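You operate a simulated robot arm through the tools that you are given. There is no shell and no other tool.

The job below is to be done with a simulated robot arm. You get a single attempt, and the scene is never put back.

TASK
Scrub the mud off both boots with the black brush.
Fine: dip it in the mop bucket for that, and put it back. Set down upright: black brush. What is to be rubbed or washed off counts as gone when no trace of it is left.

The check looks at the end state, three seconds after you hand in, the way a careful person would. Anything else that was tipped, shoved, dropped, spilled or broken makes it a failure.

THE ROBOT
A 6-joint arm with a two-finger gripper, fixed in place. Base frame: the origin is on the floor under the middle of its stand, x ahead of it, y to its left, z up. Lengths are in m, angles in degrees, forces in N, time in s.
It reaches about 1.572 m from its shoulder. Its first joint turns from -166.0 to 166.0 degrees. Payload 2.45 kg.
Tool frame: the origin (TCP) lies between the finger pads and is the grasp point; the fingertips stand 0.02 m ahead of it; z points along the fingers, y is the line along which they close. The gripper opens to 0.14 m; its body begins 0.168 m behind the TCP.
Orientation is that of the tool frame in the base frame, as a unit quaternion [w, x, y, z]. With the fingers straight down and closing along the base's y, the tool's x points along the base's -x, its y along +y and its z along -z.

THE INTERFACE
- The arm moves only by the tool servo_tool. Its argument "targets" is a list of rows, each a list of 3 entries, a list of its own where there are three numbers: the shift along the base's x, y, z in units of 300 mm (1.0 is 300 mm), then the turn, a rotation vector about the base's x, y, z in units of 60 degrees (1.0 is 60 degrees), then the gripper command, from -1 (shut) to 1 (fully open), values between in proportion. In form: [[[x, y, z], [rx, ry, rz], grip], ...]. A call has 1 to 20 rows; each row is the pose to reach, as a shift and turn from the pose commanded when the call began. A call with a number of a shift or a turn outside -1 to 1 is refused whole. A row lasts 0.2 s, in which the tool goes at most 0.05 m and 8.6 degrees; a call with a longer step from one row to the next is refused whole, and so is a gripper value outside its range. A pose out of reach is approached as far as the arm can. The call stops where the force on the tool passes 40 N (or 10 N more than at its start, if that is more) or the arm is blocked; 0.2 s more then pass. The fingers move at their own pace (about 0.045 m/s each) and stop on an object; they squeeze with about 20 N. The grip force told is the motor's: it shows also when the fingers shut on nothing. Time passes only in rows, and 0.2 s behind the last, so rows that repeat a pose let the fingers close. The reply holds the time, the measured pose of the TCP, the force on the tool along the base axes, the opening and the grip force, in the units named above and with some noise, with the torque about the TCP (base axes, N m) and any sound that the robot's microphone picked up.
- Cameras (640 x 400 px; columns grow to the right, rows downward): "scene" is fixed at [0.2205, -0.5004, 1.7557]; the picture's right is [0.73, -0.69, 0.00], its down [-0.42, -0.44, -0.79] and it looks along [0.54, 0.58, -0.61] (base axes); focal length 309 px, centre (320, 200). "wrist" rides on the gripper at [0.078, 0.011, -0.209] in the tool frame; the picture's right is [-0.14, 0.99, 0.00], its down [-0.92, -0.13, -0.37] and it looks along [-0.37, -0.05, 0.93] (tool axes); focal length 280 px, centre (320, 200). There is no depth. A picture from a camera that has moved, and an enlarged one, comes with that camera's place and axes in the base frame and with its lens.
- get_image(camera): a new picture of that camera. No time passes.
- zoom(camera, box): a new picture of the part [left, top, right, bottom] of that camera's present view, enlarged. No time passes.
- finish_job(): hands the job in; it is judged then, once.

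Places have to be worked out from the pictures, the camera data and where the tool is seen. Open the gripper and draw the arm clear of the work before you hand the job in, unless the task says otherwise.

The tools are called after "Call:" by a JSON object that holds its "fn" and its "kwargs". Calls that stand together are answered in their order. servo_tool: Moves the arm, as the interface text tells. Its arguments: {"type":"object","properties":{"targets":{"type":"array"}},"required":["targets"]} The other tools are called the same way: get_image (camera) takes a picture; zoom (camera, box) takes an enlarged picture of a part of a camera's view; finish_job () hands the job in.

At the start:

```text
clock: 0.0
tcp_pos: [0.6791, -0.1349, 1.3838]
tool_rot: [0.0, 0.0, 1.0, 0.0]
ft_force: [0.6, 0.2, 0.5]
wrist_torque: [0.01, -0.01, 0.01]
grip_width: 0.14
gripper_force: 0.1
```

scene: 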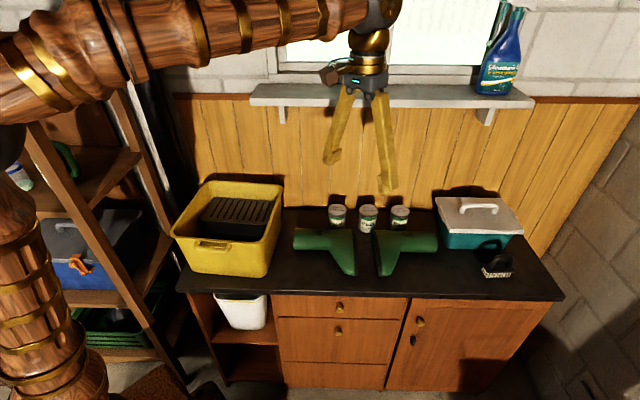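
wrist: 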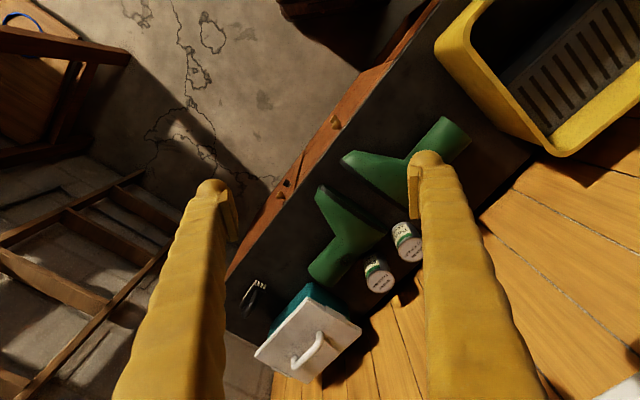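

I start by looking closer at the boots, brush and bucket before moving anything.

Call:
{"fn": "zoom", "kwargs": {"camera": "scene", "box": [280, 190, 450, 296]}}

Call:
{"fn": "zoom", "kwargs": {"camera": "scene", "box": [420, 180, 580, 280]}}

Call:
{"fn": "zoom", "kwargs": {"camera": "scene", "box": [160, 170, 320, 270]}}

Call:
{"fn": "zoom", "kwargs": {"camera": "wrist", "box": [220, 80, 540, 280]}}

```text
3.76 times, centred on (365, 243) of scene
camera zoom: at [0.2205, -0.5004, 1.7557], right [0.73, -0.69, 0.0], down [-0.42, -0.44, -0.79], along [0.54, 0.58, -0.61], focal length 1165 px, centre (151, 38)
```

zoom: 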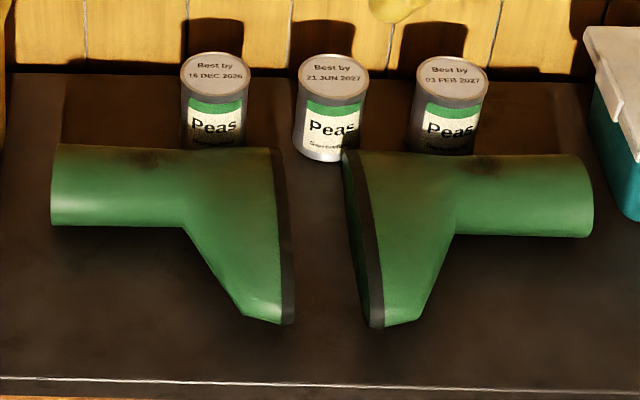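

```text
4.00 times, centred on (500, 230) of scene
camera zoom: at [0.2205, -0.5004, 1.7557], right [0.73, -0.69, 0.0], down [-0.42, -0.44, -0.79], along [0.54, 0.58, -0.61], focal length 1237 px, centre (-400, 80)
```

zoom: 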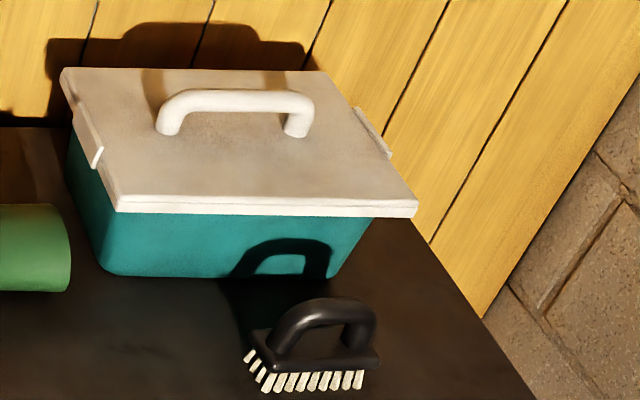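

```text
4.00 times, centred on (240, 220) of scene
camera zoom: at [0.2205, -0.5004, 1.7557], right [0.73, -0.69, 0.0], down [-0.42, -0.44, -0.79], along [0.54, 0.58, -0.61], focal length 1237 px, centre (640, 120)
```

zoom: 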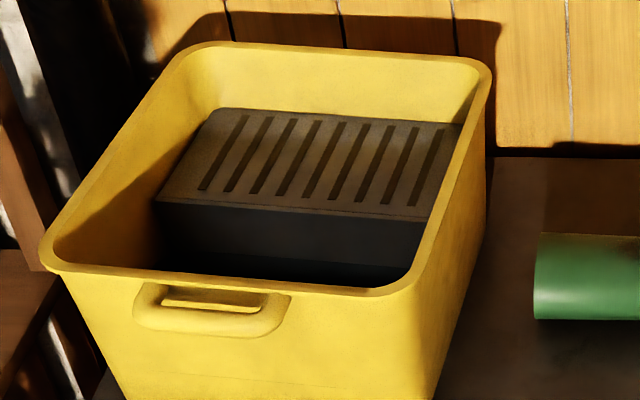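

```text
2.00 times, centred on (380, 180) of wrist
camera zoom: at [0.6008, -0.1253, 1.5953], right [0.14, 0.99, 0.0], down [0.92, -0.13, 0.37], along [0.37, -0.05, -0.93], focal length 561 px, centre (200, 240)
```

zoom: 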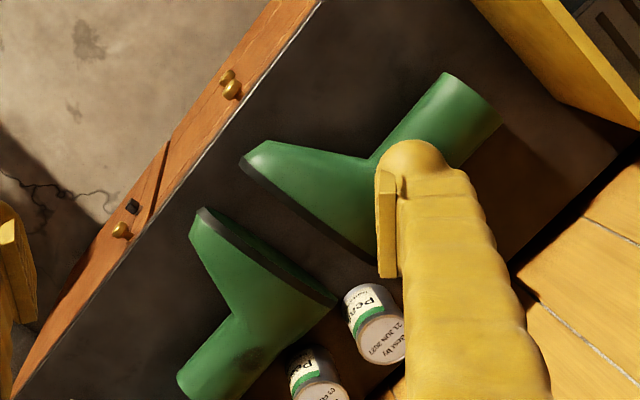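

The boots lie on their sides on the counter (top about z≈0.87), each with a dark mud patch on its upper side. The brush stands at roughly (1.17, -0.40), so I turn the gripper to line up with the counter and move part way toward it for a closer view.

Call:
{"fn": "servo_tool", "kwargs": {"targets": [[[0.125, -0.05, -0.03], [0, 0, -0.0904], 0.8], [[0.25, -0.1, -0.06], [0, 0, -0.1808], 0.6], [[0.375, -0.15, -0.1], [0, 0, -0.2712], 0.4], [[0.5, -0.2, -0.15], [0, 0, -0.3617], 0.3], [[0.625, -0.25, -0.2], [0, 0, -0.4521], 0.2], [[0.75, -0.3, -0.25], [0, 0, -0.5425], 0.143], [[0.875, -0.35, -0.3], [0, 0, -0.6329], 0.143], [[1.0, -0.4, -0.35], [0, 0, -0.7233], 0.143]]}}

Call:
{"fn": "get_image", "kwargs": {"camera": "wrist"}}

Call:
{"fn": "get_image", "kwargs": {"camera": "scene"}}

```text
clock: 1.8
tcp_pos: [0.9793, -0.2555, 1.281]
tool_rot: [0.001, 0.37, 0.929, -0.001]
ft_force: [-0.4, 0.3, 0.9]
wrist_torque: [-0.02, -0.12, -0.02]
grip_width: 0.0803
gripper_force: 0.1
```

```text
taken
camera wrist: at [0.9297, -0.1946, 1.4911], right [0.78, 0.62, 0.0], down [0.58, -0.73, 0.37], along [0.23, -0.29, -0.93], focal length 280 px, centre (320, 200)
```

wrist: 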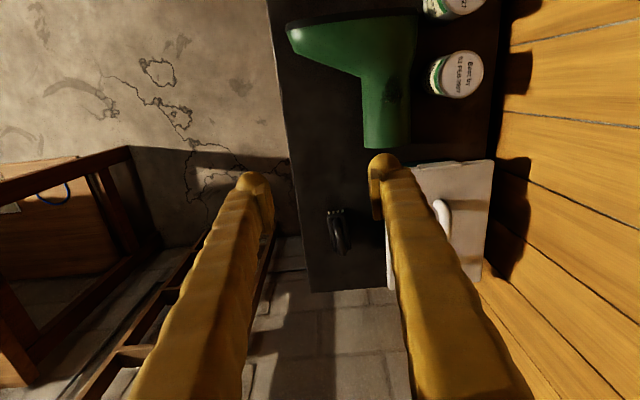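

```text
taken
```

scene: 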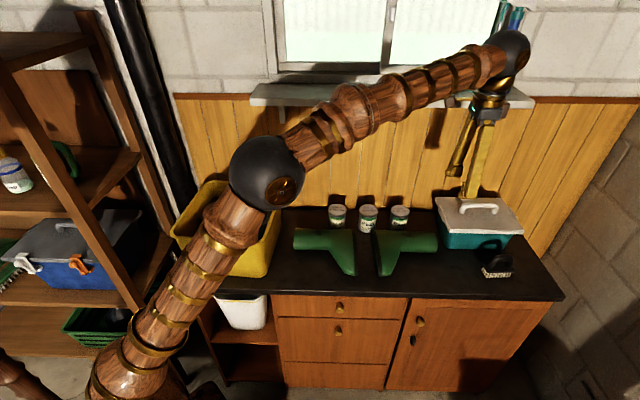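

The gripper is now lined up with the counter and the brush is in the wrist view. I enlarge the brush and the near boot to place them more precisely.

Call:
{"fn": "zoom", "kwargs": {"camera": "wrist", "box": [280, 170, 400, 280]}}

Call:
{"fn": "zoom", "kwargs": {"camera": "wrist", "box": [270, 0, 510, 160]}}

```text
3.64 times, centred on (340, 225) of wrist
camera zoom: at [0.9297, -0.1946, 1.4911], right [0.78, 0.62, 0.0], down [0.58, -0.73, 0.37], along [0.23, -0.29, -0.93], focal length 1020 px, centre (247, 109)
```

zoom: 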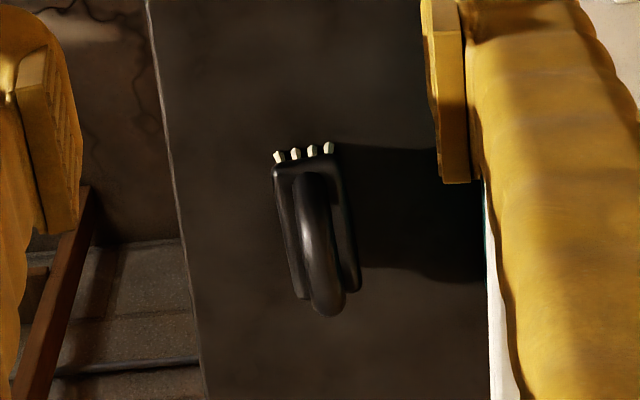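

```text
2.50 times, centred on (390, 80) of wrist
camera zoom: at [0.9297, -0.1946, 1.4911], right [0.78, 0.62, 0.0], down [0.58, -0.73, 0.37], along [0.23, -0.29, -0.93], focal length 701 px, centre (145, 500)
```

zoom: 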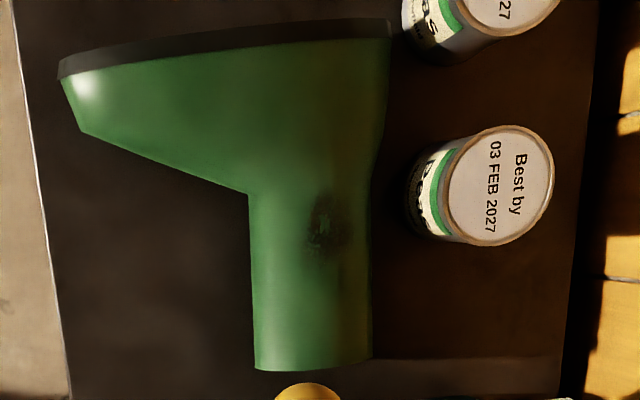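

From two views I put the brush centre at about (1.165, -0.414), its long axis about -41°, and the handle top near z≈0.97 with the counter at about 0.875. I move to a point above it with the gripper partly open, keeping clear of the teal box.

Call:
{"fn": "servo_tool", "kwargs": {"targets": [[[0.09, -0.075, -0.05], [0, 0, 0.005], 0.0], [[0.18, -0.15, -0.12], [0, 0, 0.01], -0.1], [[0.27, -0.23, -0.2], [0, 0, 0.015], -0.143], [[0.36, -0.3, -0.28], [0, 0, 0.02], -0.143], [[0.45, -0.38, -0.36], [0, 0, 0.025], -0.143], [[0.54, -0.46, -0.44], [0, 0, 0.03], -0.143], [[0.619, -0.53, -0.53], [0, 0, 0.035], -0.143]]}}

Call:
{"fn": "get_image", "kwargs": {"camera": "wrist"}}

Call:
{"fn": "get_image", "kwargs": {"camera": "scene"}}

```text
clock: 3.4
tcp_pos: [1.093, -0.3795, 1.1113]
tool_rot: [-0.002, 0.353, 0.936, 0.0]
ft_force: [1.0, 0.7, -4.6]
wrist_torque: [0.0, 0.25, 0.03]
grip_width: 0.06
gripper_force: 0.0
out of reach, approached as far as the arm can: row 4, 5, 6, 7
```

```text
taken
camera wrist: at [1.0437, -0.3225, 1.3222], right [0.76, 0.65, 0.0], down [0.61, -0.7, 0.37], along [0.24, -0.28, -0.93], focal length 280 px, centre (320, 200)
```

wrist: 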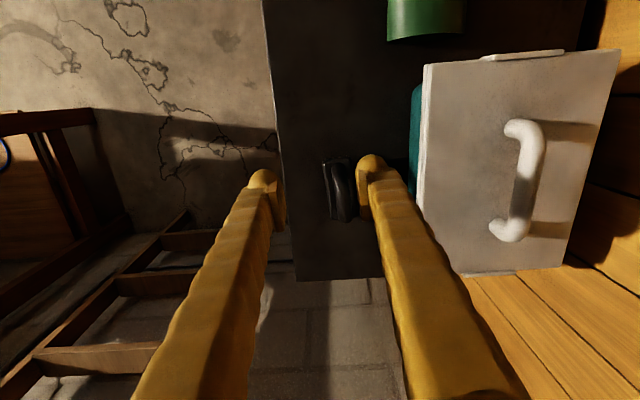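

```text
taken
```

scene: 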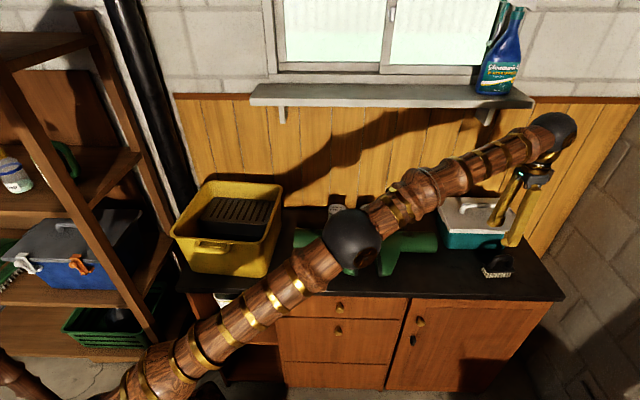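

The arm stretched out before reaching the spot with the tool vertical (1.093, -0.380, 1.111), so the fingers will need to lean outward. I first back off a little to have a definite, reachable commanded pose.

Call:
{"fn": "servo_tool", "kwargs": {"targets": [[[-0.1, 0.045, 0], [0, 0, 0], -0.143], [[-0.2, 0.09, 0], [0, 0, 0], -0.143], [[-0.3, 0.133, 0], [0, 0, 0], -0.143], [[-0.3, 0.133, 0], [0, 0, 0], -0.143]]}}

```text
clock: 4.4
tcp_pos: [1.0029, -0.3409, 1.1166]
tool_rot: [-0.001, 0.352, 0.936, 0.0]
ft_force: [0.4, 0.0, 0.6]
wrist_torque: [0.0, -0.02, 0.01]
grip_width: 0.0601
gripper_force: 0.1
```

The pose is definite again. Now I tilt the tool about 20° about its closing axis so that the fingers lean outward, and move to a pre-grasp point back along the new tool axis.

Call:
{"fn": "servo_tool", "kwargs": {"targets": [[[0.1, -0.03, 0.0], [-0.055, -0.0627, 0], -0.143], [[0.2, -0.065, 0.0], [-0.11, -0.1254, 0], -0.143], [[0.31, -0.1, -0.05], [-0.165, -0.188, 0], -0.143], [[0.42, -0.137, -0.1], [-0.2197, -0.2507, 0], -0.143], [[0.42, -0.137, -0.1], [-0.2197, -0.2507, 0], -0.143]]}}

Call:
{"fn": "get_image", "kwargs": {"camera": "wrist"}}

Call:
{"fn": "zoom", "kwargs": {"camera": "scene", "box": [420, 150, 580, 290]}}

```text
clock: 5.6
tcp_pos: [1.1307, -0.3816, 1.0869]
tool_rot: [0.164, 0.347, 0.921, -0.062]
ft_force: [0.0, -0.3, 0.3]
wrist_torque: [-0.02, -0.03, 0.01]
grip_width: 0.0598
gripper_force: 0.1
```

```text
taken
camera wrist: at [1.0302, -0.2794, 1.2584], right [0.75, 0.66, 0.05], down [0.47, -0.58, 0.66], along [0.46, -0.47, -0.75], focal length 280 px, centre (320, 200)
```

wrist: 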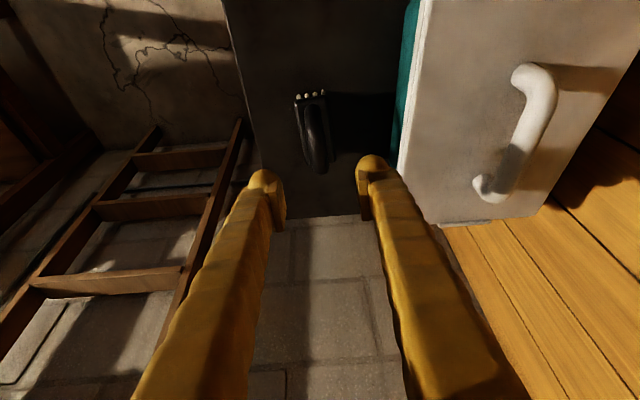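

```text
2.86 times, centred on (500, 220) of scene
camera zoom: at [0.2205, -0.5004, 1.7557], right [0.73, -0.69, 0.0], down [-0.42, -0.44, -0.79], along [0.54, 0.58, -0.61], focal length 884 px, centre (-194, 143)
```

zoom: 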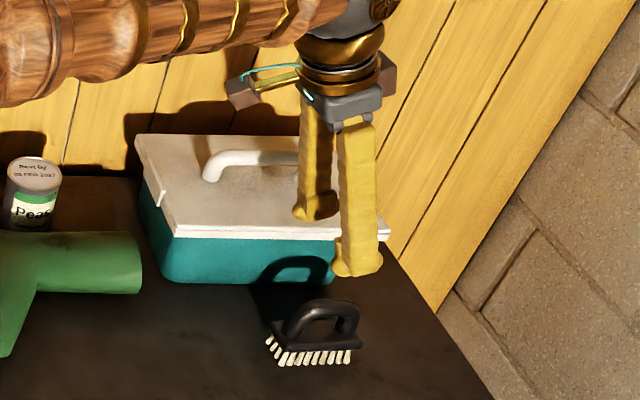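

The tilted pose was reached. I enlarge the wrist view of the brush to refine where its handle lies.

Call:
{"fn": "zoom", "kwargs": {"camera": "wrist", "box": [240, 70, 400, 200]}}

Call:
{"fn": "zoom", "kwargs": {"camera": "scene", "box": [470, 230, 530, 285]}}

```text
3.08 times, centred on (320, 135) of wrist
camera zoom: at [1.0302, -0.2794, 1.2584], right [0.75, 0.66, 0.05], down [0.47, -0.58, 0.66], along [0.46, -0.47, -0.75], focal length 863 px, centre (320, 400)
```

zoom: 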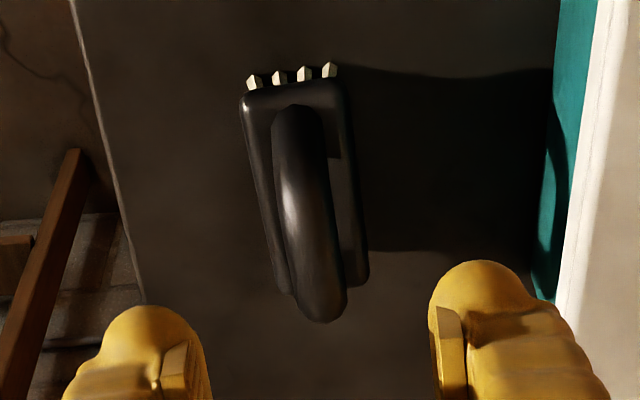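

```text
7.27 times, centred on (500, 258) of scene
camera zoom: at [0.2205, -0.5004, 1.7557], right [0.73, -0.69, 0.0], down [-0.42, -0.44, -0.79], along [0.54, 0.58, -0.61], focal length 2250 px, centre (-989, -218)
```

zoom: 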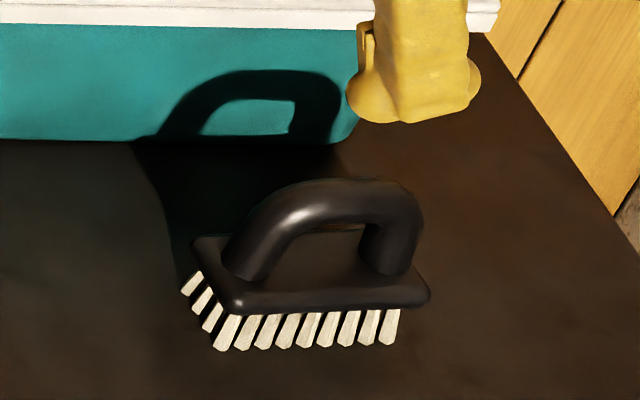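

The brush handle's top bar centres at about (1.160, -0.413, 0.955), only ~4 mm to one side of the tool's axis. I go most of the way down along the tool axis and look again.

Call:
{"fn": "servo_tool", "kwargs": {"targets": [[[0.02, -0.024, -0.09], [0, 0, 0], -0.143], [[0.04, -0.047, -0.18], [0, 0, 0], -0.143], [[0.06, -0.071, -0.273], [0, 0, 0], -0.143], [[0.06, -0.071, -0.273], [0, 0, 0], -0.143]]}}

Call:
{"fn": "zoom", "kwargs": {"camera": "wrist", "box": [220, 100, 420, 225]}}

Call:
{"fn": "zoom", "kwargs": {"camera": "scene", "box": [460, 210, 540, 285]}}

```text
clock: 6.6
tcp_pos: [1.1495, -0.4035, 1.0047]
tool_rot: [0.163, 0.348, 0.921, -0.062]
ft_force: [0.0, 0.1, -0.4]
wrist_torque: [-0.01, 0.02, -0.01]
grip_width: 0.06
gripper_force: 0.0
```

```text
3.20 times, centred on (320, 162) of wrist
camera zoom: at [1.0474, -0.3009, 1.177], right [0.75, 0.66, 0.05], down [0.47, -0.58, 0.66], along [0.46, -0.47, -0.75], focal length 897 px, centre (320, 320)
```

zoom: 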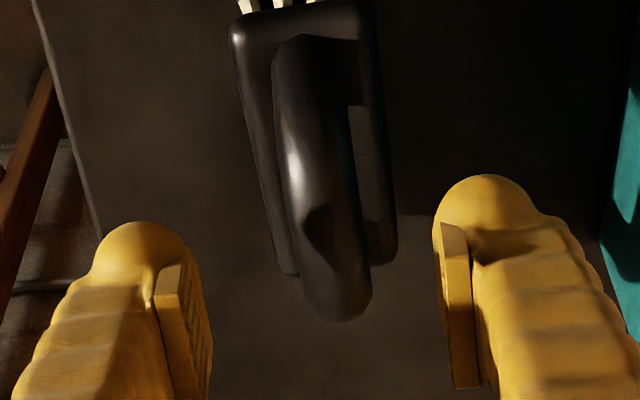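

```text
5.33 times, centred on (500, 248) of scene
camera zoom: at [0.2205, -0.5004, 1.7557], right [0.73, -0.69, 0.0], down [-0.42, -0.44, -0.79], along [0.54, 0.58, -0.61], focal length 1650 px, centre (-640, -53)
```

zoom: 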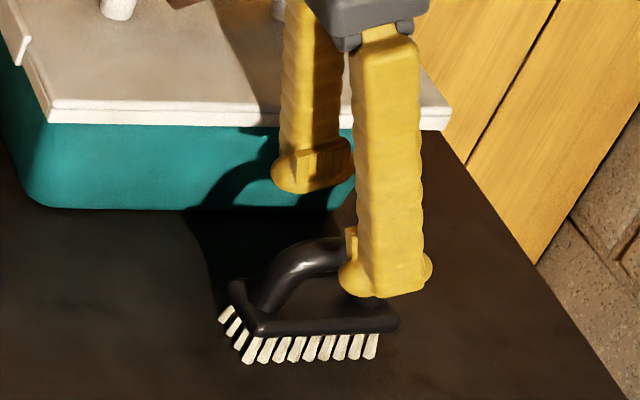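

The handle bar sits nearly centred between the pads and aligned with them. I go down the last 5 cm with the gripper still open, then check before closing.

Call:
{"fn": "servo_tool", "kwargs": {"targets": [[[0.016, -0.012, -0.055], [0, 0, 0], -0.143], [[0.032, -0.023, -0.11], [0, 0, 0], -0.143], [[0.048, -0.035, -0.166], [0, 0, 0], -0.143], [[0.048, -0.035, -0.166], [0, 0, 0], -0.143]]}}

Call:
{"fn": "zoom", "kwargs": {"camera": "wrist", "box": [220, 100, 420, 225]}}

Call:
{"fn": "zoom", "kwargs": {"camera": "scene", "box": [460, 210, 540, 285]}}

```text
clock: 7.6
tcp_pos: [1.1623, -0.4121, 0.954]
tool_rot: [0.162, 0.347, 0.922, -0.061]
ft_force: [-0.4, -0.4, -0.4]
wrist_torque: [-0.03, -0.02, 0.02]
grip_width: 0.0597
gripper_force: 0.0
```

```text
3.20 times, centred on (320, 162) of wrist
camera zoom: at [1.0615, -0.3105, 1.1261], right [0.75, 0.66, 0.05], down [0.47, -0.58, 0.66], along [0.46, -0.47, -0.75], focal length 897 px, centre (320, 320)
```

zoom: 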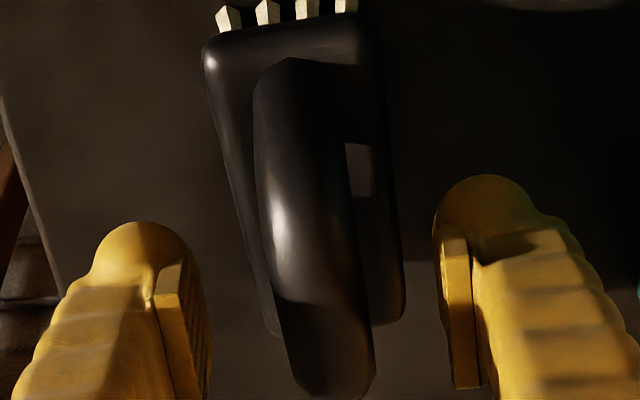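

```text
5.33 times, centred on (500, 248) of scene
camera zoom: at [0.2205, -0.5004, 1.7557], right [0.73, -0.69, 0.0], down [-0.42, -0.44, -0.79], along [0.54, 0.58, -0.61], focal length 1650 px, centre (-640, -53)
```

zoom: 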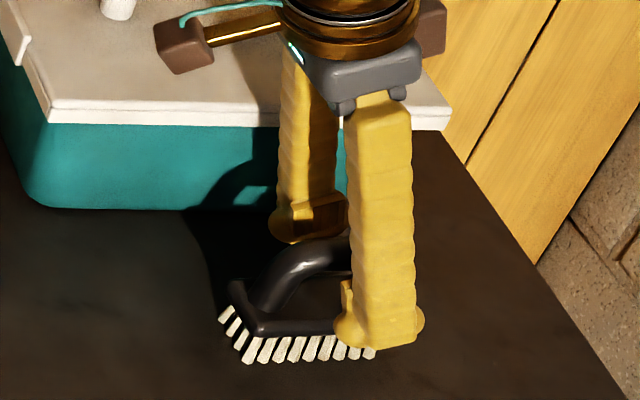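

The fingers straddle the handle bar with no contact force. I close the gripper on it now.

Call:
{"fn": "servo_tool", "kwargs": {"targets": [[[0, 0, 0], [0, 0, 0], -1], [[0, 0, 0], [0, 0, 0], -1], [[0, 0, 0], [0, 0, 0], -1], [[0, 0, 0], [0, 0, 0], -1], [[0, 0, 0], [0, 0, 0], -1]]}}

Call:
{"fn": "zoom", "kwargs": {"camera": "wrist", "box": [220, 100, 420, 225]}}

Call:
{"fn": "zoom", "kwargs": {"camera": "scene", "box": [460, 210, 540, 285]}}

```text
clock: 8.8
tcp_pos: [1.1625, -0.4138, 0.9547]
tool_rot: [0.162, 0.348, 0.921, -0.061]
ft_force: [0.7, 0.0, -0.2]
wrist_torque: [-0.02, 0.02, 0.0]
grip_width: 0.0174
gripper_force: 20.1
```

```text
3.20 times, centred on (320, 162) of wrist
camera zoom: at [1.0615, -0.3104, 1.1263], right [0.75, 0.66, 0.05], down [0.47, -0.58, 0.66], along [0.46, -0.47, -0.75], focal length 897 px, centre (320, 320)
```

zoom: 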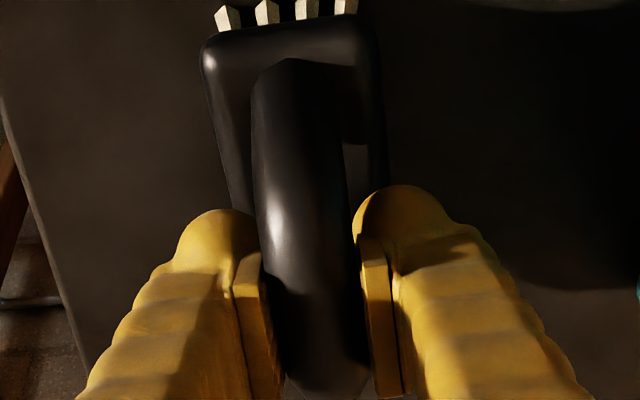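

```text
5.33 times, centred on (500, 248) of scene
camera zoom: at [0.2205, -0.5004, 1.7557], right [0.73, -0.69, 0.0], down [-0.42, -0.44, -0.79], along [0.54, 0.58, -0.61], focal length 1650 px, centre (-640, -53)
```

zoom: 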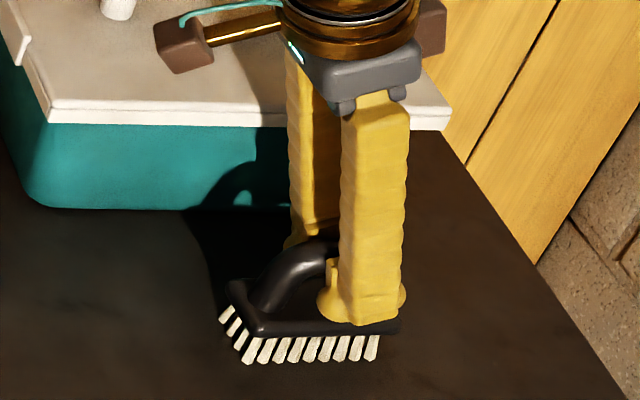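

The brush is held (20 N, 17 mm). I lift it slowly straight up and check that it comes along level.

Call:
{"fn": "servo_tool", "kwargs": {"targets": [[[0, 0, 0.03], [0, 0, 0], -1], [[0, 0, 0.1], [0, 0, 0], -1], [[0, 0, 0.2], [0, 0, 0], -1], [[0, 0, 0.32], [0, 0, 0], -1], [[-0.05, 0.03, 0.45], [0, 0, 0], -1], [[-0.1, 0.06, 0.55], [0, 0, 0], -1]]}}

Call:
{"fn": "get_image", "kwargs": {"camera": "wrist"}}

Call:
{"fn": "zoom", "kwargs": {"camera": "scene", "box": [440, 130, 600, 290]}}

```text
clock: 10.2
tcp_pos: [1.1328, -0.3971, 1.1179]
tool_rot: [0.162, 0.348, 0.921, -0.061]
ft_force: [0.2, -0.1, -2.1]
wrist_torque: [-0.03, 0.0, -0.01]
grip_width: 0.0173
gripper_force: 20.6
```

```text
taken
camera wrist: at [1.0319, -0.2947, 1.289], right [0.75, 0.66, 0.05], down [0.47, -0.58, 0.66], along [0.46, -0.47, -0.75], focal length 280 px, centre (320, 200)
```

wrist: 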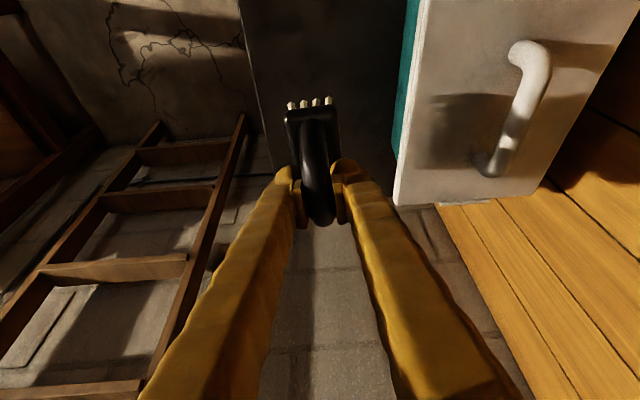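

```text
2.50 times, centred on (520, 210) of scene
camera zoom: at [0.2205, -0.5004, 1.7557], right [0.73, -0.69, 0.0], down [-0.42, -0.44, -0.79], along [0.54, 0.58, -0.61], focal length 773 px, centre (-180, 175)
```

zoom: 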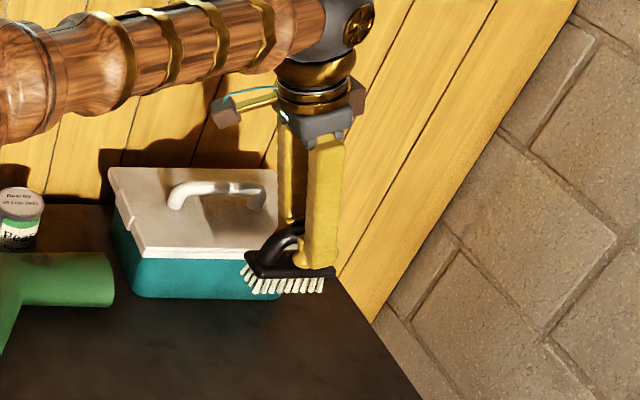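

The brush came up level and the counter stayed undisturbed. Before crossing over I look at the mop bucket from the scene camera to see where its water is.

Call:
{"fn": "get_image", "kwargs": {"camera": "scene"}}

Call:
{"fn": "zoom", "kwargs": {"camera": "scene", "box": [165, 170, 295, 280]}}

```text
taken
```

scene: 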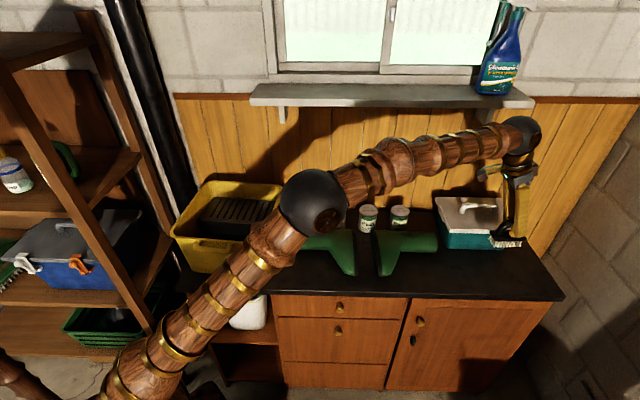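

```text
3.64 times, centred on (230, 225) of scene
camera zoom: at [0.2205, -0.5004, 1.7557], right [0.73, -0.69, 0.0], down [-0.42, -0.44, -0.79], along [0.54, 0.58, -0.61], focal length 1125 px, centre (647, 109)
```

zoom: 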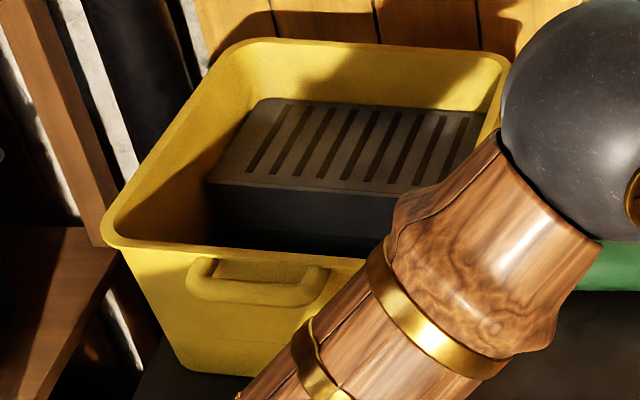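

The wringer fills the back of the bucket and the front part should hold the water. I carry the brush left at a safe height while tilting the tool so that the wrist camera can look down into the bucket.

Call:
{"fn": "servo_tool", "kwargs": {"targets": [[[-0.09, 0.1, 0.06], [0.024, 0.0274, 0], -1], [[-0.185, 0.21, 0.11], [0.048, 0.0548, 0], -1], [[-0.28, 0.315, 0.16], [0.072, 0.0822, 0], -1], [[-0.375, 0.42, 0.21], [0.096, 0.1097, 0], -1], [[-0.47, 0.525, 0.26], [0.12, 0.137, 0], -1], [[-0.565, 0.63, 0.31], [0.144, 0.1645, 0], -1], [[-0.66, 0.74, 0.35], [0.168, 0.192, 0], -1], [[-0.75, 0.847, 0.387], [0.1925, 0.2194, 0], -1]]}}

Call:
{"fn": "get_image", "kwargs": {"camera": "scene"}}

Call:
{"fn": "get_image", "kwargs": {"camera": "wrist"}}

```text
clock: 12.0
tcp_pos: [0.9076, -0.1409, 1.2371]
tool_rot: [0.019, 0.352, 0.936, -0.007]
ft_force: [0.4, -0.3, -1.7]
wrist_torque: [-0.01, -0.01, -0.03]
grip_width: 0.0174
gripper_force: 19.9
```

```text
taken
```

scene: 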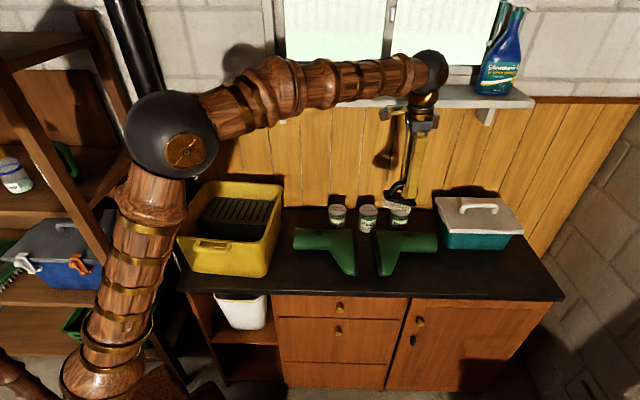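

```text
taken
camera wrist: at [0.8499, -0.0769, 1.4442], right [0.76, 0.65, 0.01], down [0.6, -0.69, 0.41], along [0.27, -0.31, -0.91], focal length 280 px, centre (320, 200)
```

wrist: 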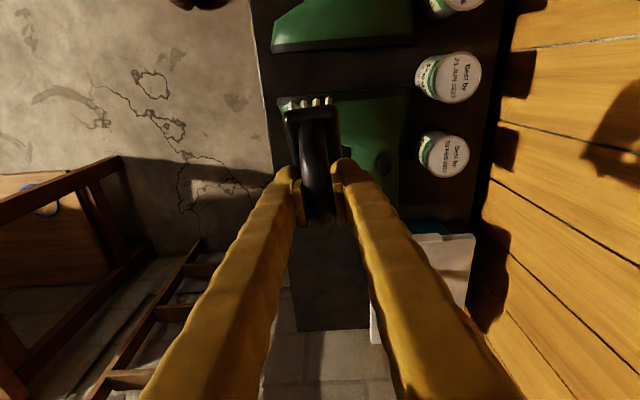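

All clear so far, with boots and cans untouched below. I continue to the right side of the bucket, tilting the camera further to look left and down.

Call:
{"fn": "servo_tool", "kwargs": {"targets": [[[-0.09, 0.1, 0.06], [0.024, 0.0274, 0], -1], [[-0.185, 0.21, 0.11], [0.048, 0.0548, 0], -1], [[-0.28, 0.315, 0.16], [0.072, 0.0822, 0], -1], [[-0.375, 0.42, 0.21], [0.096, 0.1097, 0], -1], [[-0.47, 0.525, 0.26], [0.12, 0.137, 0], -1], [[-0.565, 0.63, 0.31], [0.144, 0.1645, 0], -1], [[-0.66, 0.74, 0.35], [0.168, 0.192, 0], -1], [[-0.75, 0.847, 0.387], [0.1925, 0.2194, 0], -1]]}}

Call:
{"fn": "get_image", "kwargs": {"camera": "scene"}}

Call:
{"fn": "get_image", "kwargs": {"camera": "wrist"}}

```text
clock: 13.8
tcp_pos: [0.6834, 0.1118, 1.3525]
tool_rot: [-0.122, 0.349, 0.928, 0.046]
ft_force: [0.0, -0.6, -1.1]
wrist_torque: [-0.04, -0.05, 0.02]
grip_width: 0.0171
gripper_force: 19.7
```

```text
taken
```

scene: 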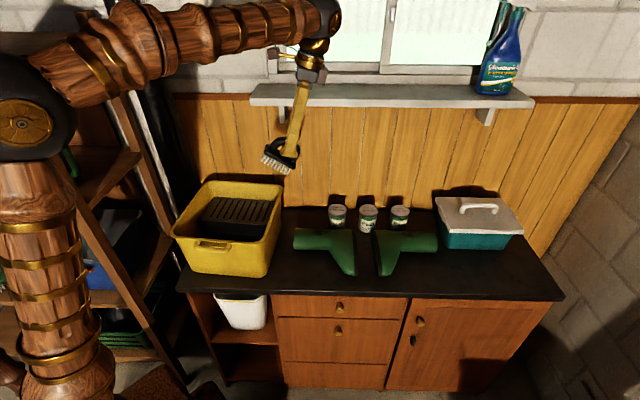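

```text
taken
camera wrist: at [0.6749, 0.1332, 1.577], right [0.75, 0.66, -0.04], down [0.66, -0.75, 0.12], along [0.05, -0.11, -0.99], focal length 280 px, centre (320, 200)
```

wrist: 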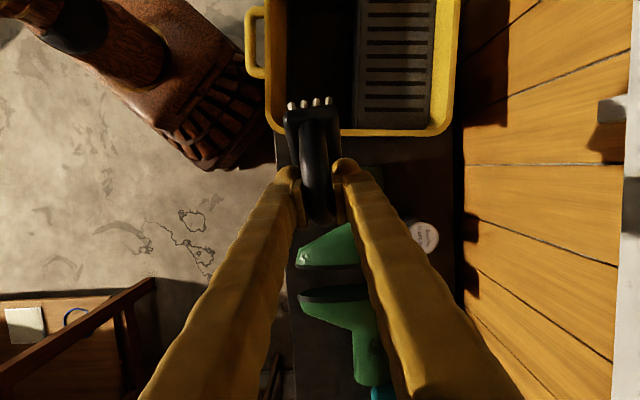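

Now the wrist camera looks almost straight down at the bucket: the wringer is at the back, the open compartment at the front. I enlarge this part and also look at the boots again from above.

Call:
{"fn": "zoom", "kwargs": {"camera": "wrist", "box": [240, 0, 480, 150]}}

Call:
{"fn": "zoom", "kwargs": {"camera": "scene", "box": [160, 110, 320, 280]}}

Call:
{"fn": "zoom", "kwargs": {"camera": "scene", "box": [285, 215, 445, 285]}}

```text
2.67 times, centred on (360, 75) of wrist
camera zoom: at [0.6749, 0.1332, 1.577], right [0.75, 0.66, -0.04], down [0.66, -0.75, 0.12], along [0.05, -0.11, -0.99], focal length 748 px, centre (213, 533)
```

zoom: 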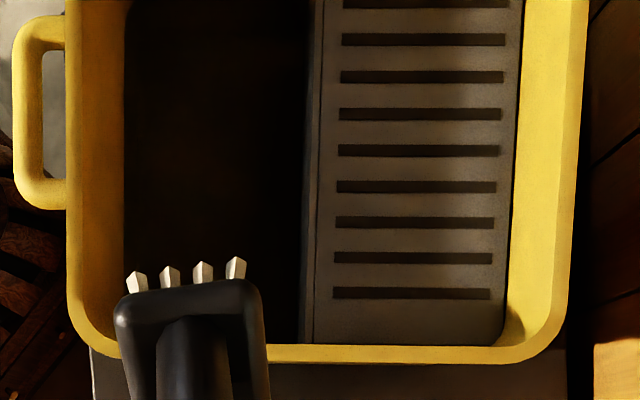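

```text
2.35 times, centred on (240, 195) of scene
camera zoom: at [0.2205, -0.5004, 1.7557], right [0.73, -0.69, 0.0], down [-0.42, -0.44, -0.79], along [0.54, 0.58, -0.61], focal length 728 px, centre (508, 212)
```

zoom: 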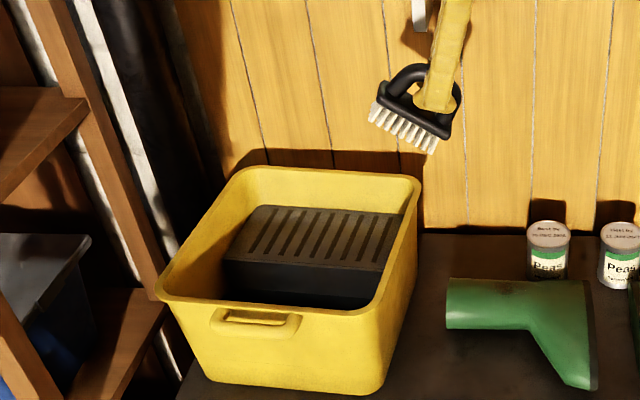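

```text
4.00 times, centred on (365, 250) of scene
camera zoom: at [0.2205, -0.5004, 1.7557], right [0.73, -0.69, 0.0], down [-0.42, -0.44, -0.79], along [0.54, 0.58, -0.61], focal length 1237 px, centre (140, 0)
```

zoom: 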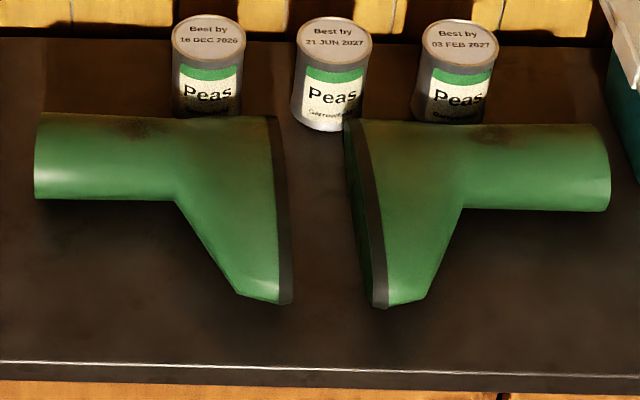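

The front compartment looks dark; I enlarge it further to find the waterline before dipping.

Call:
{"fn": "zoom", "kwargs": {"camera": "scene", "box": [185, 205, 275, 255]}}

Call:
{"fn": "zoom", "kwargs": {"camera": "wrist", "box": [260, 0, 370, 70]}}

```text
7.11 times, centred on (230, 230) of scene
camera zoom: at [0.2205, -0.5004, 1.7557], right [0.73, -0.69, 0.0], down [-0.42, -0.44, -0.79], along [0.54, 0.58, -0.61], focal length 2200 px, centre (960, -13)
```

zoom: 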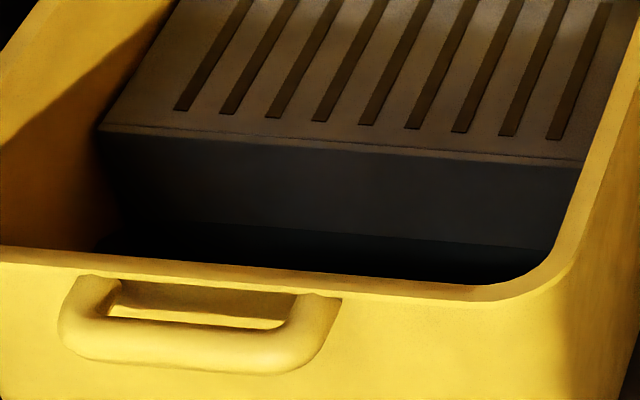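

```text
5.71 times, centred on (315, 35) of wrist
camera zoom: at [0.6749, 0.1332, 1.577], right [0.75, 0.66, -0.04], down [0.66, -0.75, 0.12], along [0.05, -0.11, -0.99], focal length 1602 px, centre (349, 1143)
```

zoom: 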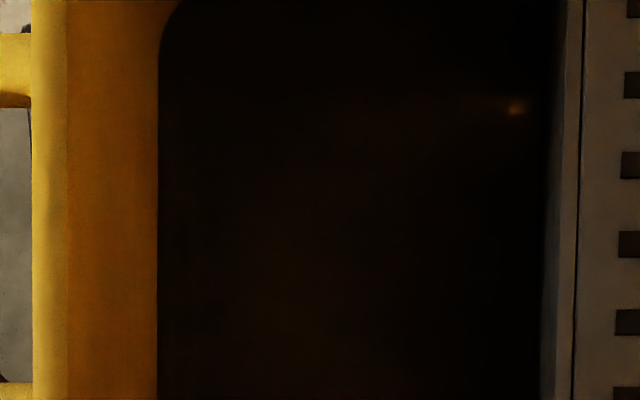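

A specular glint and a line on the wringer face show dark water at about z≈0.93, with the rim at about z≈1.085; the open front compartment is centred near (0.53, 0.28). I move over it while turning the brush level again, still well above the rim.

Call:
{"fn": "servo_tool", "kwargs": {"targets": [[[-0.075, 0.08, 0.0], [-0.055, -0.0627, 0], -1], [[-0.15, 0.16, 0.0], [-0.11, -0.1253, 0], -1], [[-0.225, 0.24, -0.05], [-0.165, -0.188, 0], -1], [[-0.3, 0.32, -0.1], [-0.22, -0.2506, 0], -1], [[-0.375, 0.4, -0.15], [-0.275, -0.3133, 0], -1], [[-0.45, 0.48, -0.2], [-0.33, -0.376, 0], -1], [[-0.523, 0.56, -0.25], [-0.3844, -0.4386, 0], -1], [[-0.523, 0.56, -0.25], [-0.3844, -0.4386, 0], -1]]}}

Call:
{"fn": "get_image", "kwargs": {"camera": "scene"}}

Call:
{"fn": "get_image", "kwargs": {"camera": "wrist"}}

```text
clock: 15.6
tcp_pos: [0.525, 0.2821, 1.2772]
tool_rot: [0.162, 0.347, 0.922, -0.062]
ft_force: [0.1, 0.2, -1.6]
wrist_torque: [-0.02, -0.01, -0.01]
grip_width: 0.0175
gripper_force: 20.0
```

```text
taken
```

scene: 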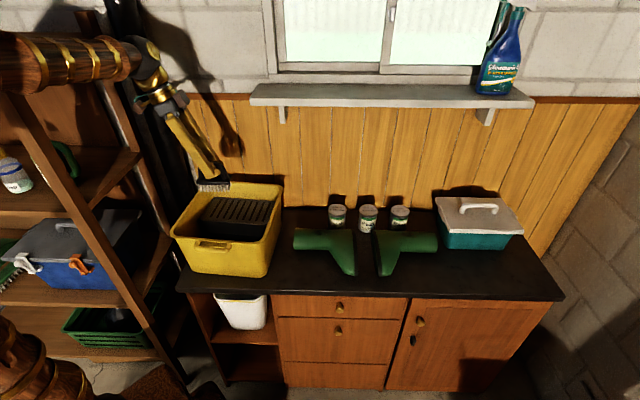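

```text
taken
camera wrist: at [0.423, 0.3836, 1.4486], right [0.75, 0.66, 0.05], down [0.47, -0.58, 0.66], along [0.46, -0.47, -0.75], focal length 280 px, centre (320, 200)
```

wrist: 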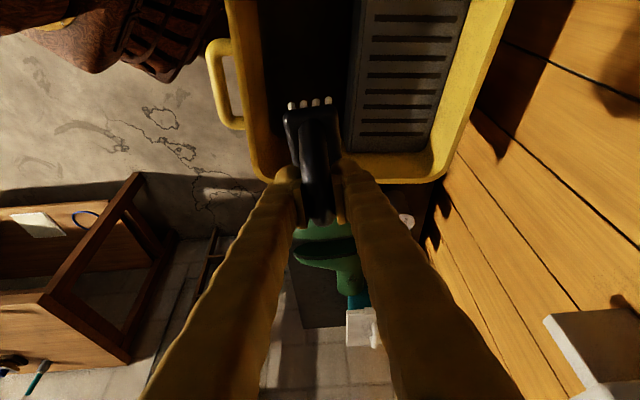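

The brush is level and directly over the front compartment (n≈0.566 between front wall 0.48 and wringer 0.64). I lower it partway, until the bristles are just inside the rim, and check.

Call:
{"fn": "servo_tool", "kwargs": {"targets": [[[0, 0, -0.12], [0, 0, 0], -1], [[0, 0, -0.24], [0, 0, 0], -1], [[0, 0, -0.36], [0, 0, 0], -1], [[0, 0, -0.48], [0, 0, 0], -1], [[0, 0, -0.6], [0, 0, 0], -1], [[0, 0, -0.67], [0, 0, 0], -1]]}}

Call:
{"fn": "zoom", "kwargs": {"camera": "scene", "box": [130, 120, 310, 290]}}

Call:
{"fn": "get_image", "kwargs": {"camera": "wrist"}}

```text
clock: 17.0
tcp_pos: [0.5272, 0.2808, 1.0762]
tool_rot: [0.162, 0.348, 0.921, -0.061]
ft_force: [-0.3, 0.4, -0.6]
wrist_torque: [0.01, -0.04, -0.01]
grip_width: 0.0174
gripper_force: 19.9
```

```text
2.35 times, centred on (220, 205) of scene
camera zoom: at [0.2205, -0.5004, 1.7557], right [0.73, -0.69, 0.0], down [-0.42, -0.44, -0.79], along [0.54, 0.58, -0.61], focal length 728 px, centre (555, 188)
```

zoom: 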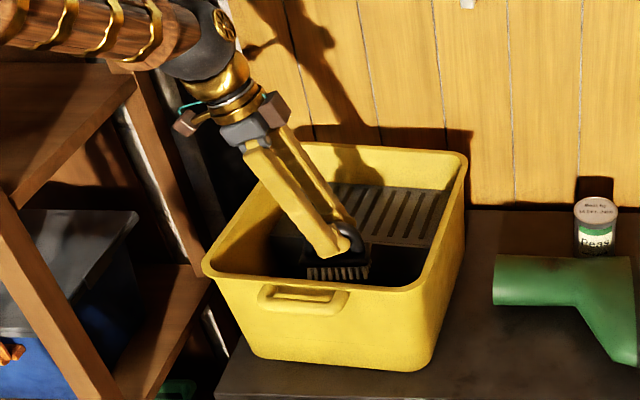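

```text
taken
camera wrist: at [0.4253, 0.3849, 1.2474], right [0.75, 0.66, 0.05], down [0.47, -0.58, 0.66], along [0.46, -0.47, -0.75], focal length 280 px, centre (320, 200)
```

wrist: 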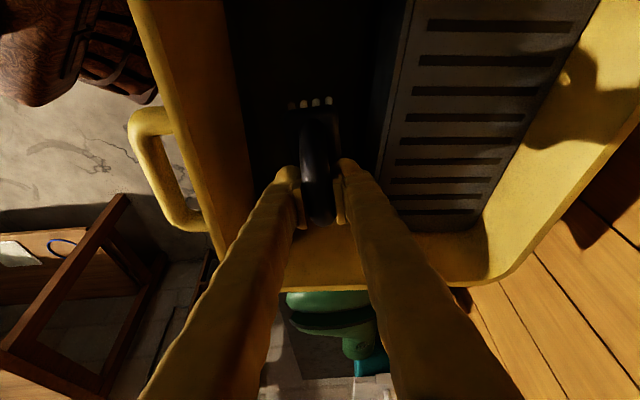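

Clear on all sides. I lower the bristles slowly into the water, swish a little, and read the reply.

Call:
{"fn": "servo_tool", "kwargs": {"targets": [[[0, 0, -0.07], [0, 0, 0], -1], [[0, 0, -0.14], [0, 0, 0], -1], [[0, 0, -0.2], [0, 0, 0], -1], [[0, 0, -0.25], [0, 0, 0], -1], [[0, 0, -0.3], [0, 0, 0], -1], [[0, 0, -0.3], [0, 0, 0], -1], [[0, 0, -0.3], [0, 0, 0], -1]]}}

Call:
{"fn": "zoom", "kwargs": {"camera": "scene", "box": [130, 120, 310, 290]}}

Call:
{"fn": "zoom", "kwargs": {"camera": "wrist", "box": [200, 60, 440, 240]}}

```text
clock: 18.6
tcp_pos: [0.526, 0.2803, 0.9847]
tool_rot: [0.162, 0.347, 0.922, -0.061]
ft_force: [0.5, -0.3, -1.4]
wrist_torque: [0.0, -0.01, -0.03]
grip_width: 0.0173
gripper_force: 20.1
```

```text
2.35 times, centred on (220, 205) of scene
camera zoom: at [0.2205, -0.5004, 1.7557], right [0.73, -0.69, 0.0], down [-0.42, -0.44, -0.79], along [0.54, 0.58, -0.61], focal length 728 px, centre (555, 188)
```

zoom: 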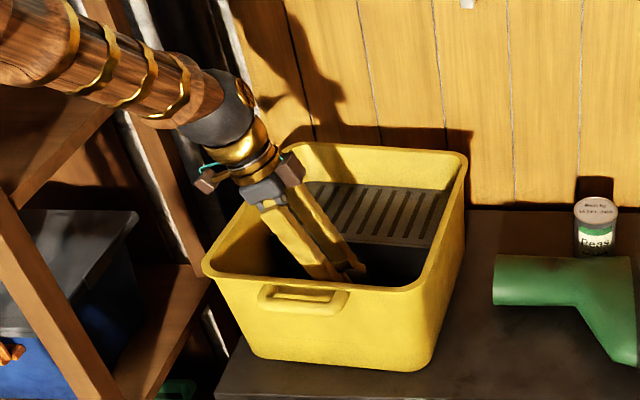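

```text
2.22 times, centred on (320, 150) of wrist
camera zoom: at [0.4239, 0.383, 1.1568], right [0.75, 0.66, 0.05], down [0.47, -0.58, 0.66], along [0.46, -0.47, -0.75], focal length 623 px, centre (320, 311)
```

zoom: 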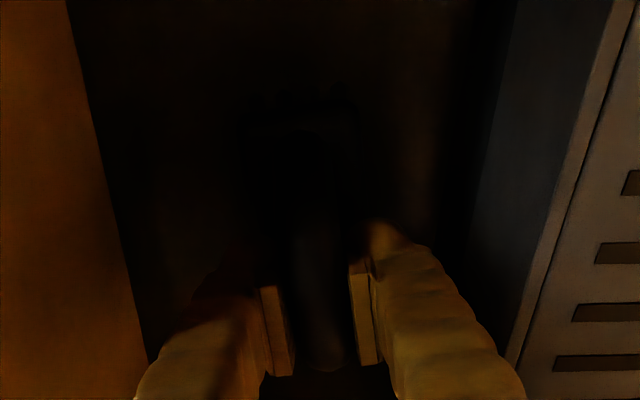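

The white bristle tips have vanished under the dark water, so the brush is dipped. I lift it slowly and let it drip for a moment above the water.

Call:
{"fn": "servo_tool", "kwargs": {"targets": [[[0.02, -0.02, 0], [0, 0, 0], -1], [[-0.02, 0.02, 0], [0, 0, 0], -1], [[0, 0, 0], [0, 0, 0], -1], [[0, 0, 0.07], [0, 0, 0], -1], [[0, 0, 0.15], [0, 0, 0], -1], [[0, 0, 0.23], [0, 0, 0], -1], [[0, 0, 0.3], [0, 0, 0], -1], [[0, 0, 0.3], [0, 0, 0], -1], [[0, 0, 0.3], [0, 0, 0], -1], [[0, 0, 0.3], [0, 0, 0], -1], [[0, 0, 0.3], [0, 0, 0], -1], [[0, 0, 0.3], [0, 0, 0], -1], [[0, 0, 0.3], [0, 0, 0], -1]]}}

Call:
{"fn": "zoom", "kwargs": {"camera": "scene", "box": [190, 190, 270, 260]}}

Call:
{"fn": "zoom", "kwargs": {"camera": "wrist", "box": [220, 60, 420, 240]}}

```text
clock: 21.4
tcp_pos: [0.524, 0.2798, 1.0764]
tool_rot: [0.163, 0.347, 0.922, -0.06]
ft_force: [0.1, -0.4, -1.6]
wrist_torque: [-0.03, -0.01, -0.01]
grip_width: 0.0171
gripper_force: 19.4
```

```text
5.71 times, centred on (230, 225) of scene
camera zoom: at [0.2205, -0.5004, 1.7557], right [0.73, -0.69, 0.0], down [-0.42, -0.44, -0.79], along [0.54, 0.58, -0.61], focal length 1768 px, centre (834, 57)
```

zoom: 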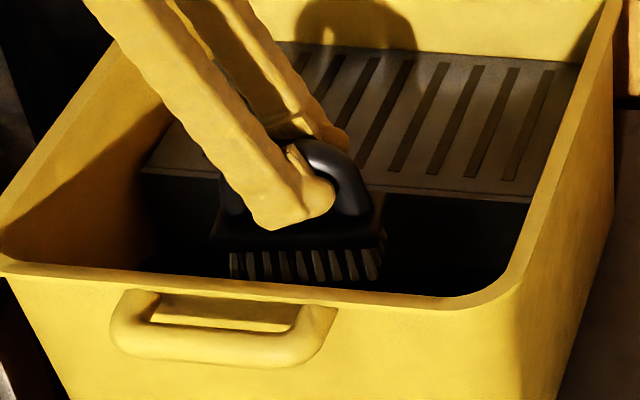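

```text
2.22 times, centred on (320, 150) of wrist
camera zoom: at [0.4229, 0.3826, 1.2486], right [0.75, 0.66, 0.05], down [0.47, -0.58, 0.66], along [0.46, -0.47, -0.75], focal length 623 px, centre (320, 311)
```

zoom: 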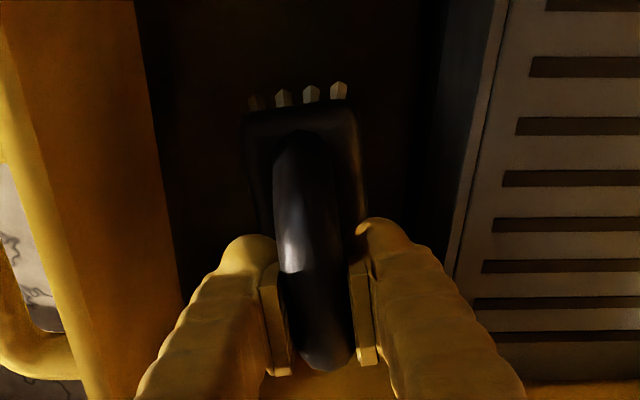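

The bristles now look darker and wet. I lift the brush clear of the rim and carry it toward the left boot, staying high.

Call:
{"fn": "servo_tool", "kwargs": {"targets": [[[0, 0, 0.12], [0, 0, 0], -1], [[0, 0, 0.25], [0, 0, 0], -1], [[0, 0, 0.38], [0, 0, 0], -1], [[0, 0, 0.5], [0, 0, 0], -1], [[0.1, -0.09, 0.5], [0, 0, 0], -1], [[0.2, -0.18, 0.5], [0, 0, 0], -1], [[0.3, -0.28, 0.5], [0, 0, 0], -1], [[0.4, -0.38, 0.5], [0, 0, 0], -1], [[0.5, -0.48, 0.5], [0, 0, 0], -1], [[0.6, -0.58, 0.5], [0, 0, 0], -1], [[0.7, -0.68, 0.5], [0, 0, 0], -1], [[0.8, -0.77, 0.5], [0, 0, 0], -1], [[0.9, -0.86, 0.5], [0, 0, 0], -1]]}}

Call:
{"fn": "get_image", "kwargs": {"camera": "wrist"}}

Call:
{"fn": "get_image", "kwargs": {"camera": "scene"}}

```text
clock: 24.2
tcp_pos: [0.7953, 0.0226, 1.2262]
tool_rot: [0.163, 0.347, 0.922, -0.06]
ft_force: [0.3, -0.6, 0.5]
wrist_torque: [0.02, -0.03, -0.01]
grip_width: 0.0173
gripper_force: 19.9
```

```text
taken
camera wrist: at [0.6944, 0.1245, 1.3987], right [0.75, 0.66, 0.05], down [0.47, -0.58, 0.66], along [0.46, -0.47, -0.75], focal length 280 px, centre (320, 200)
```

wrist: 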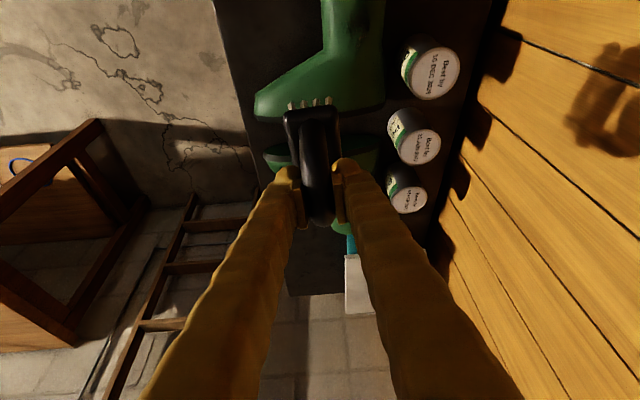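

```text
taken
```

scene: 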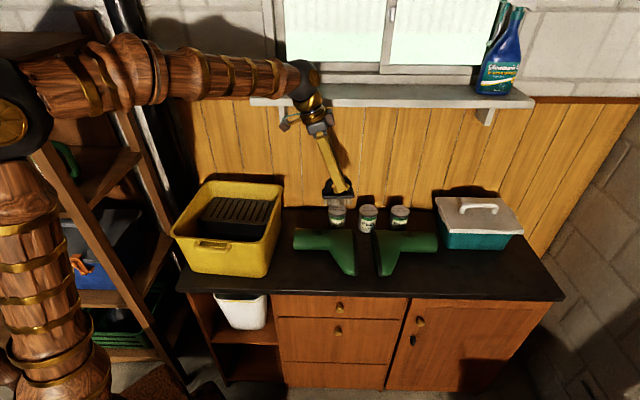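

Call:
{"fn": "zoom", "kwargs": {"camera": "wrist", "box": [240, 0, 440, 125]}}

Call:
{"fn": "zoom", "kwargs": {"camera": "scene", "box": [285, 215, 365, 280]}}

Call:
{"fn": "zoom", "kwargs": {"camera": "scene", "box": [365, 215, 445, 280]}}

```text
3.20 times, centred on (340, 62) of wrist
camera zoom: at [0.6944, 0.1245, 1.3987], right [0.75, 0.66, 0.05], down [0.47, -0.58, 0.66], along [0.46, -0.47, -0.75], focal length 897 px, centre (256, 640)
```

zoom: 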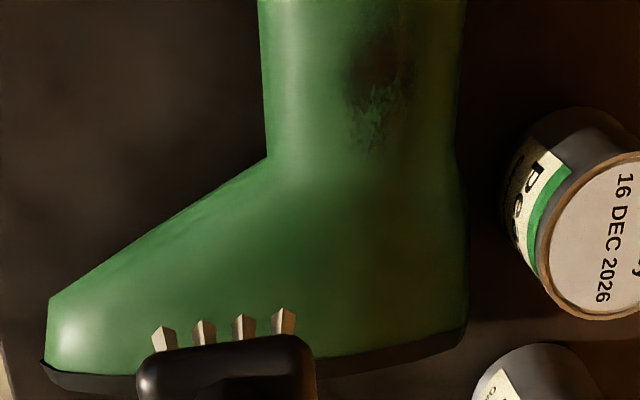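

```text
6.15 times, centred on (325, 248) of scene
camera zoom: at [0.2205, -0.5004, 1.7557], right [0.73, -0.69, 0.0], down [-0.42, -0.44, -0.79], along [0.54, 0.58, -0.61], focal length 1904 px, centre (289, -92)
```

zoom: 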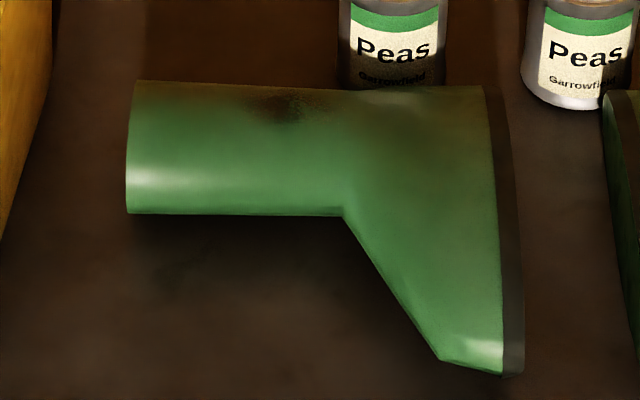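

```text
6.15 times, centred on (405, 248) of scene
camera zoom: at [0.2205, -0.5004, 1.7557], right [0.73, -0.69, 0.0], down [-0.42, -0.44, -0.79], along [0.54, 0.58, -0.61], focal length 1904 px, centre (-203, -92)
```

zoom: 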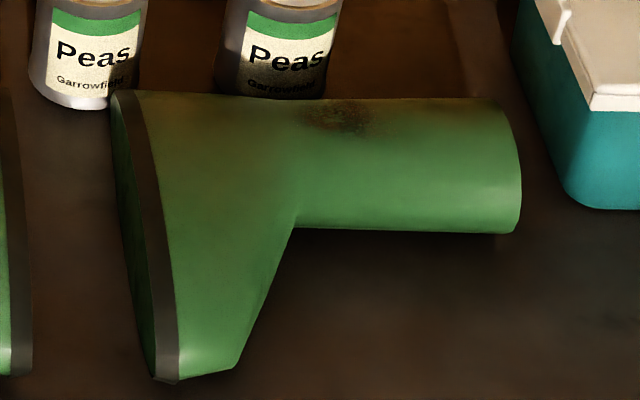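

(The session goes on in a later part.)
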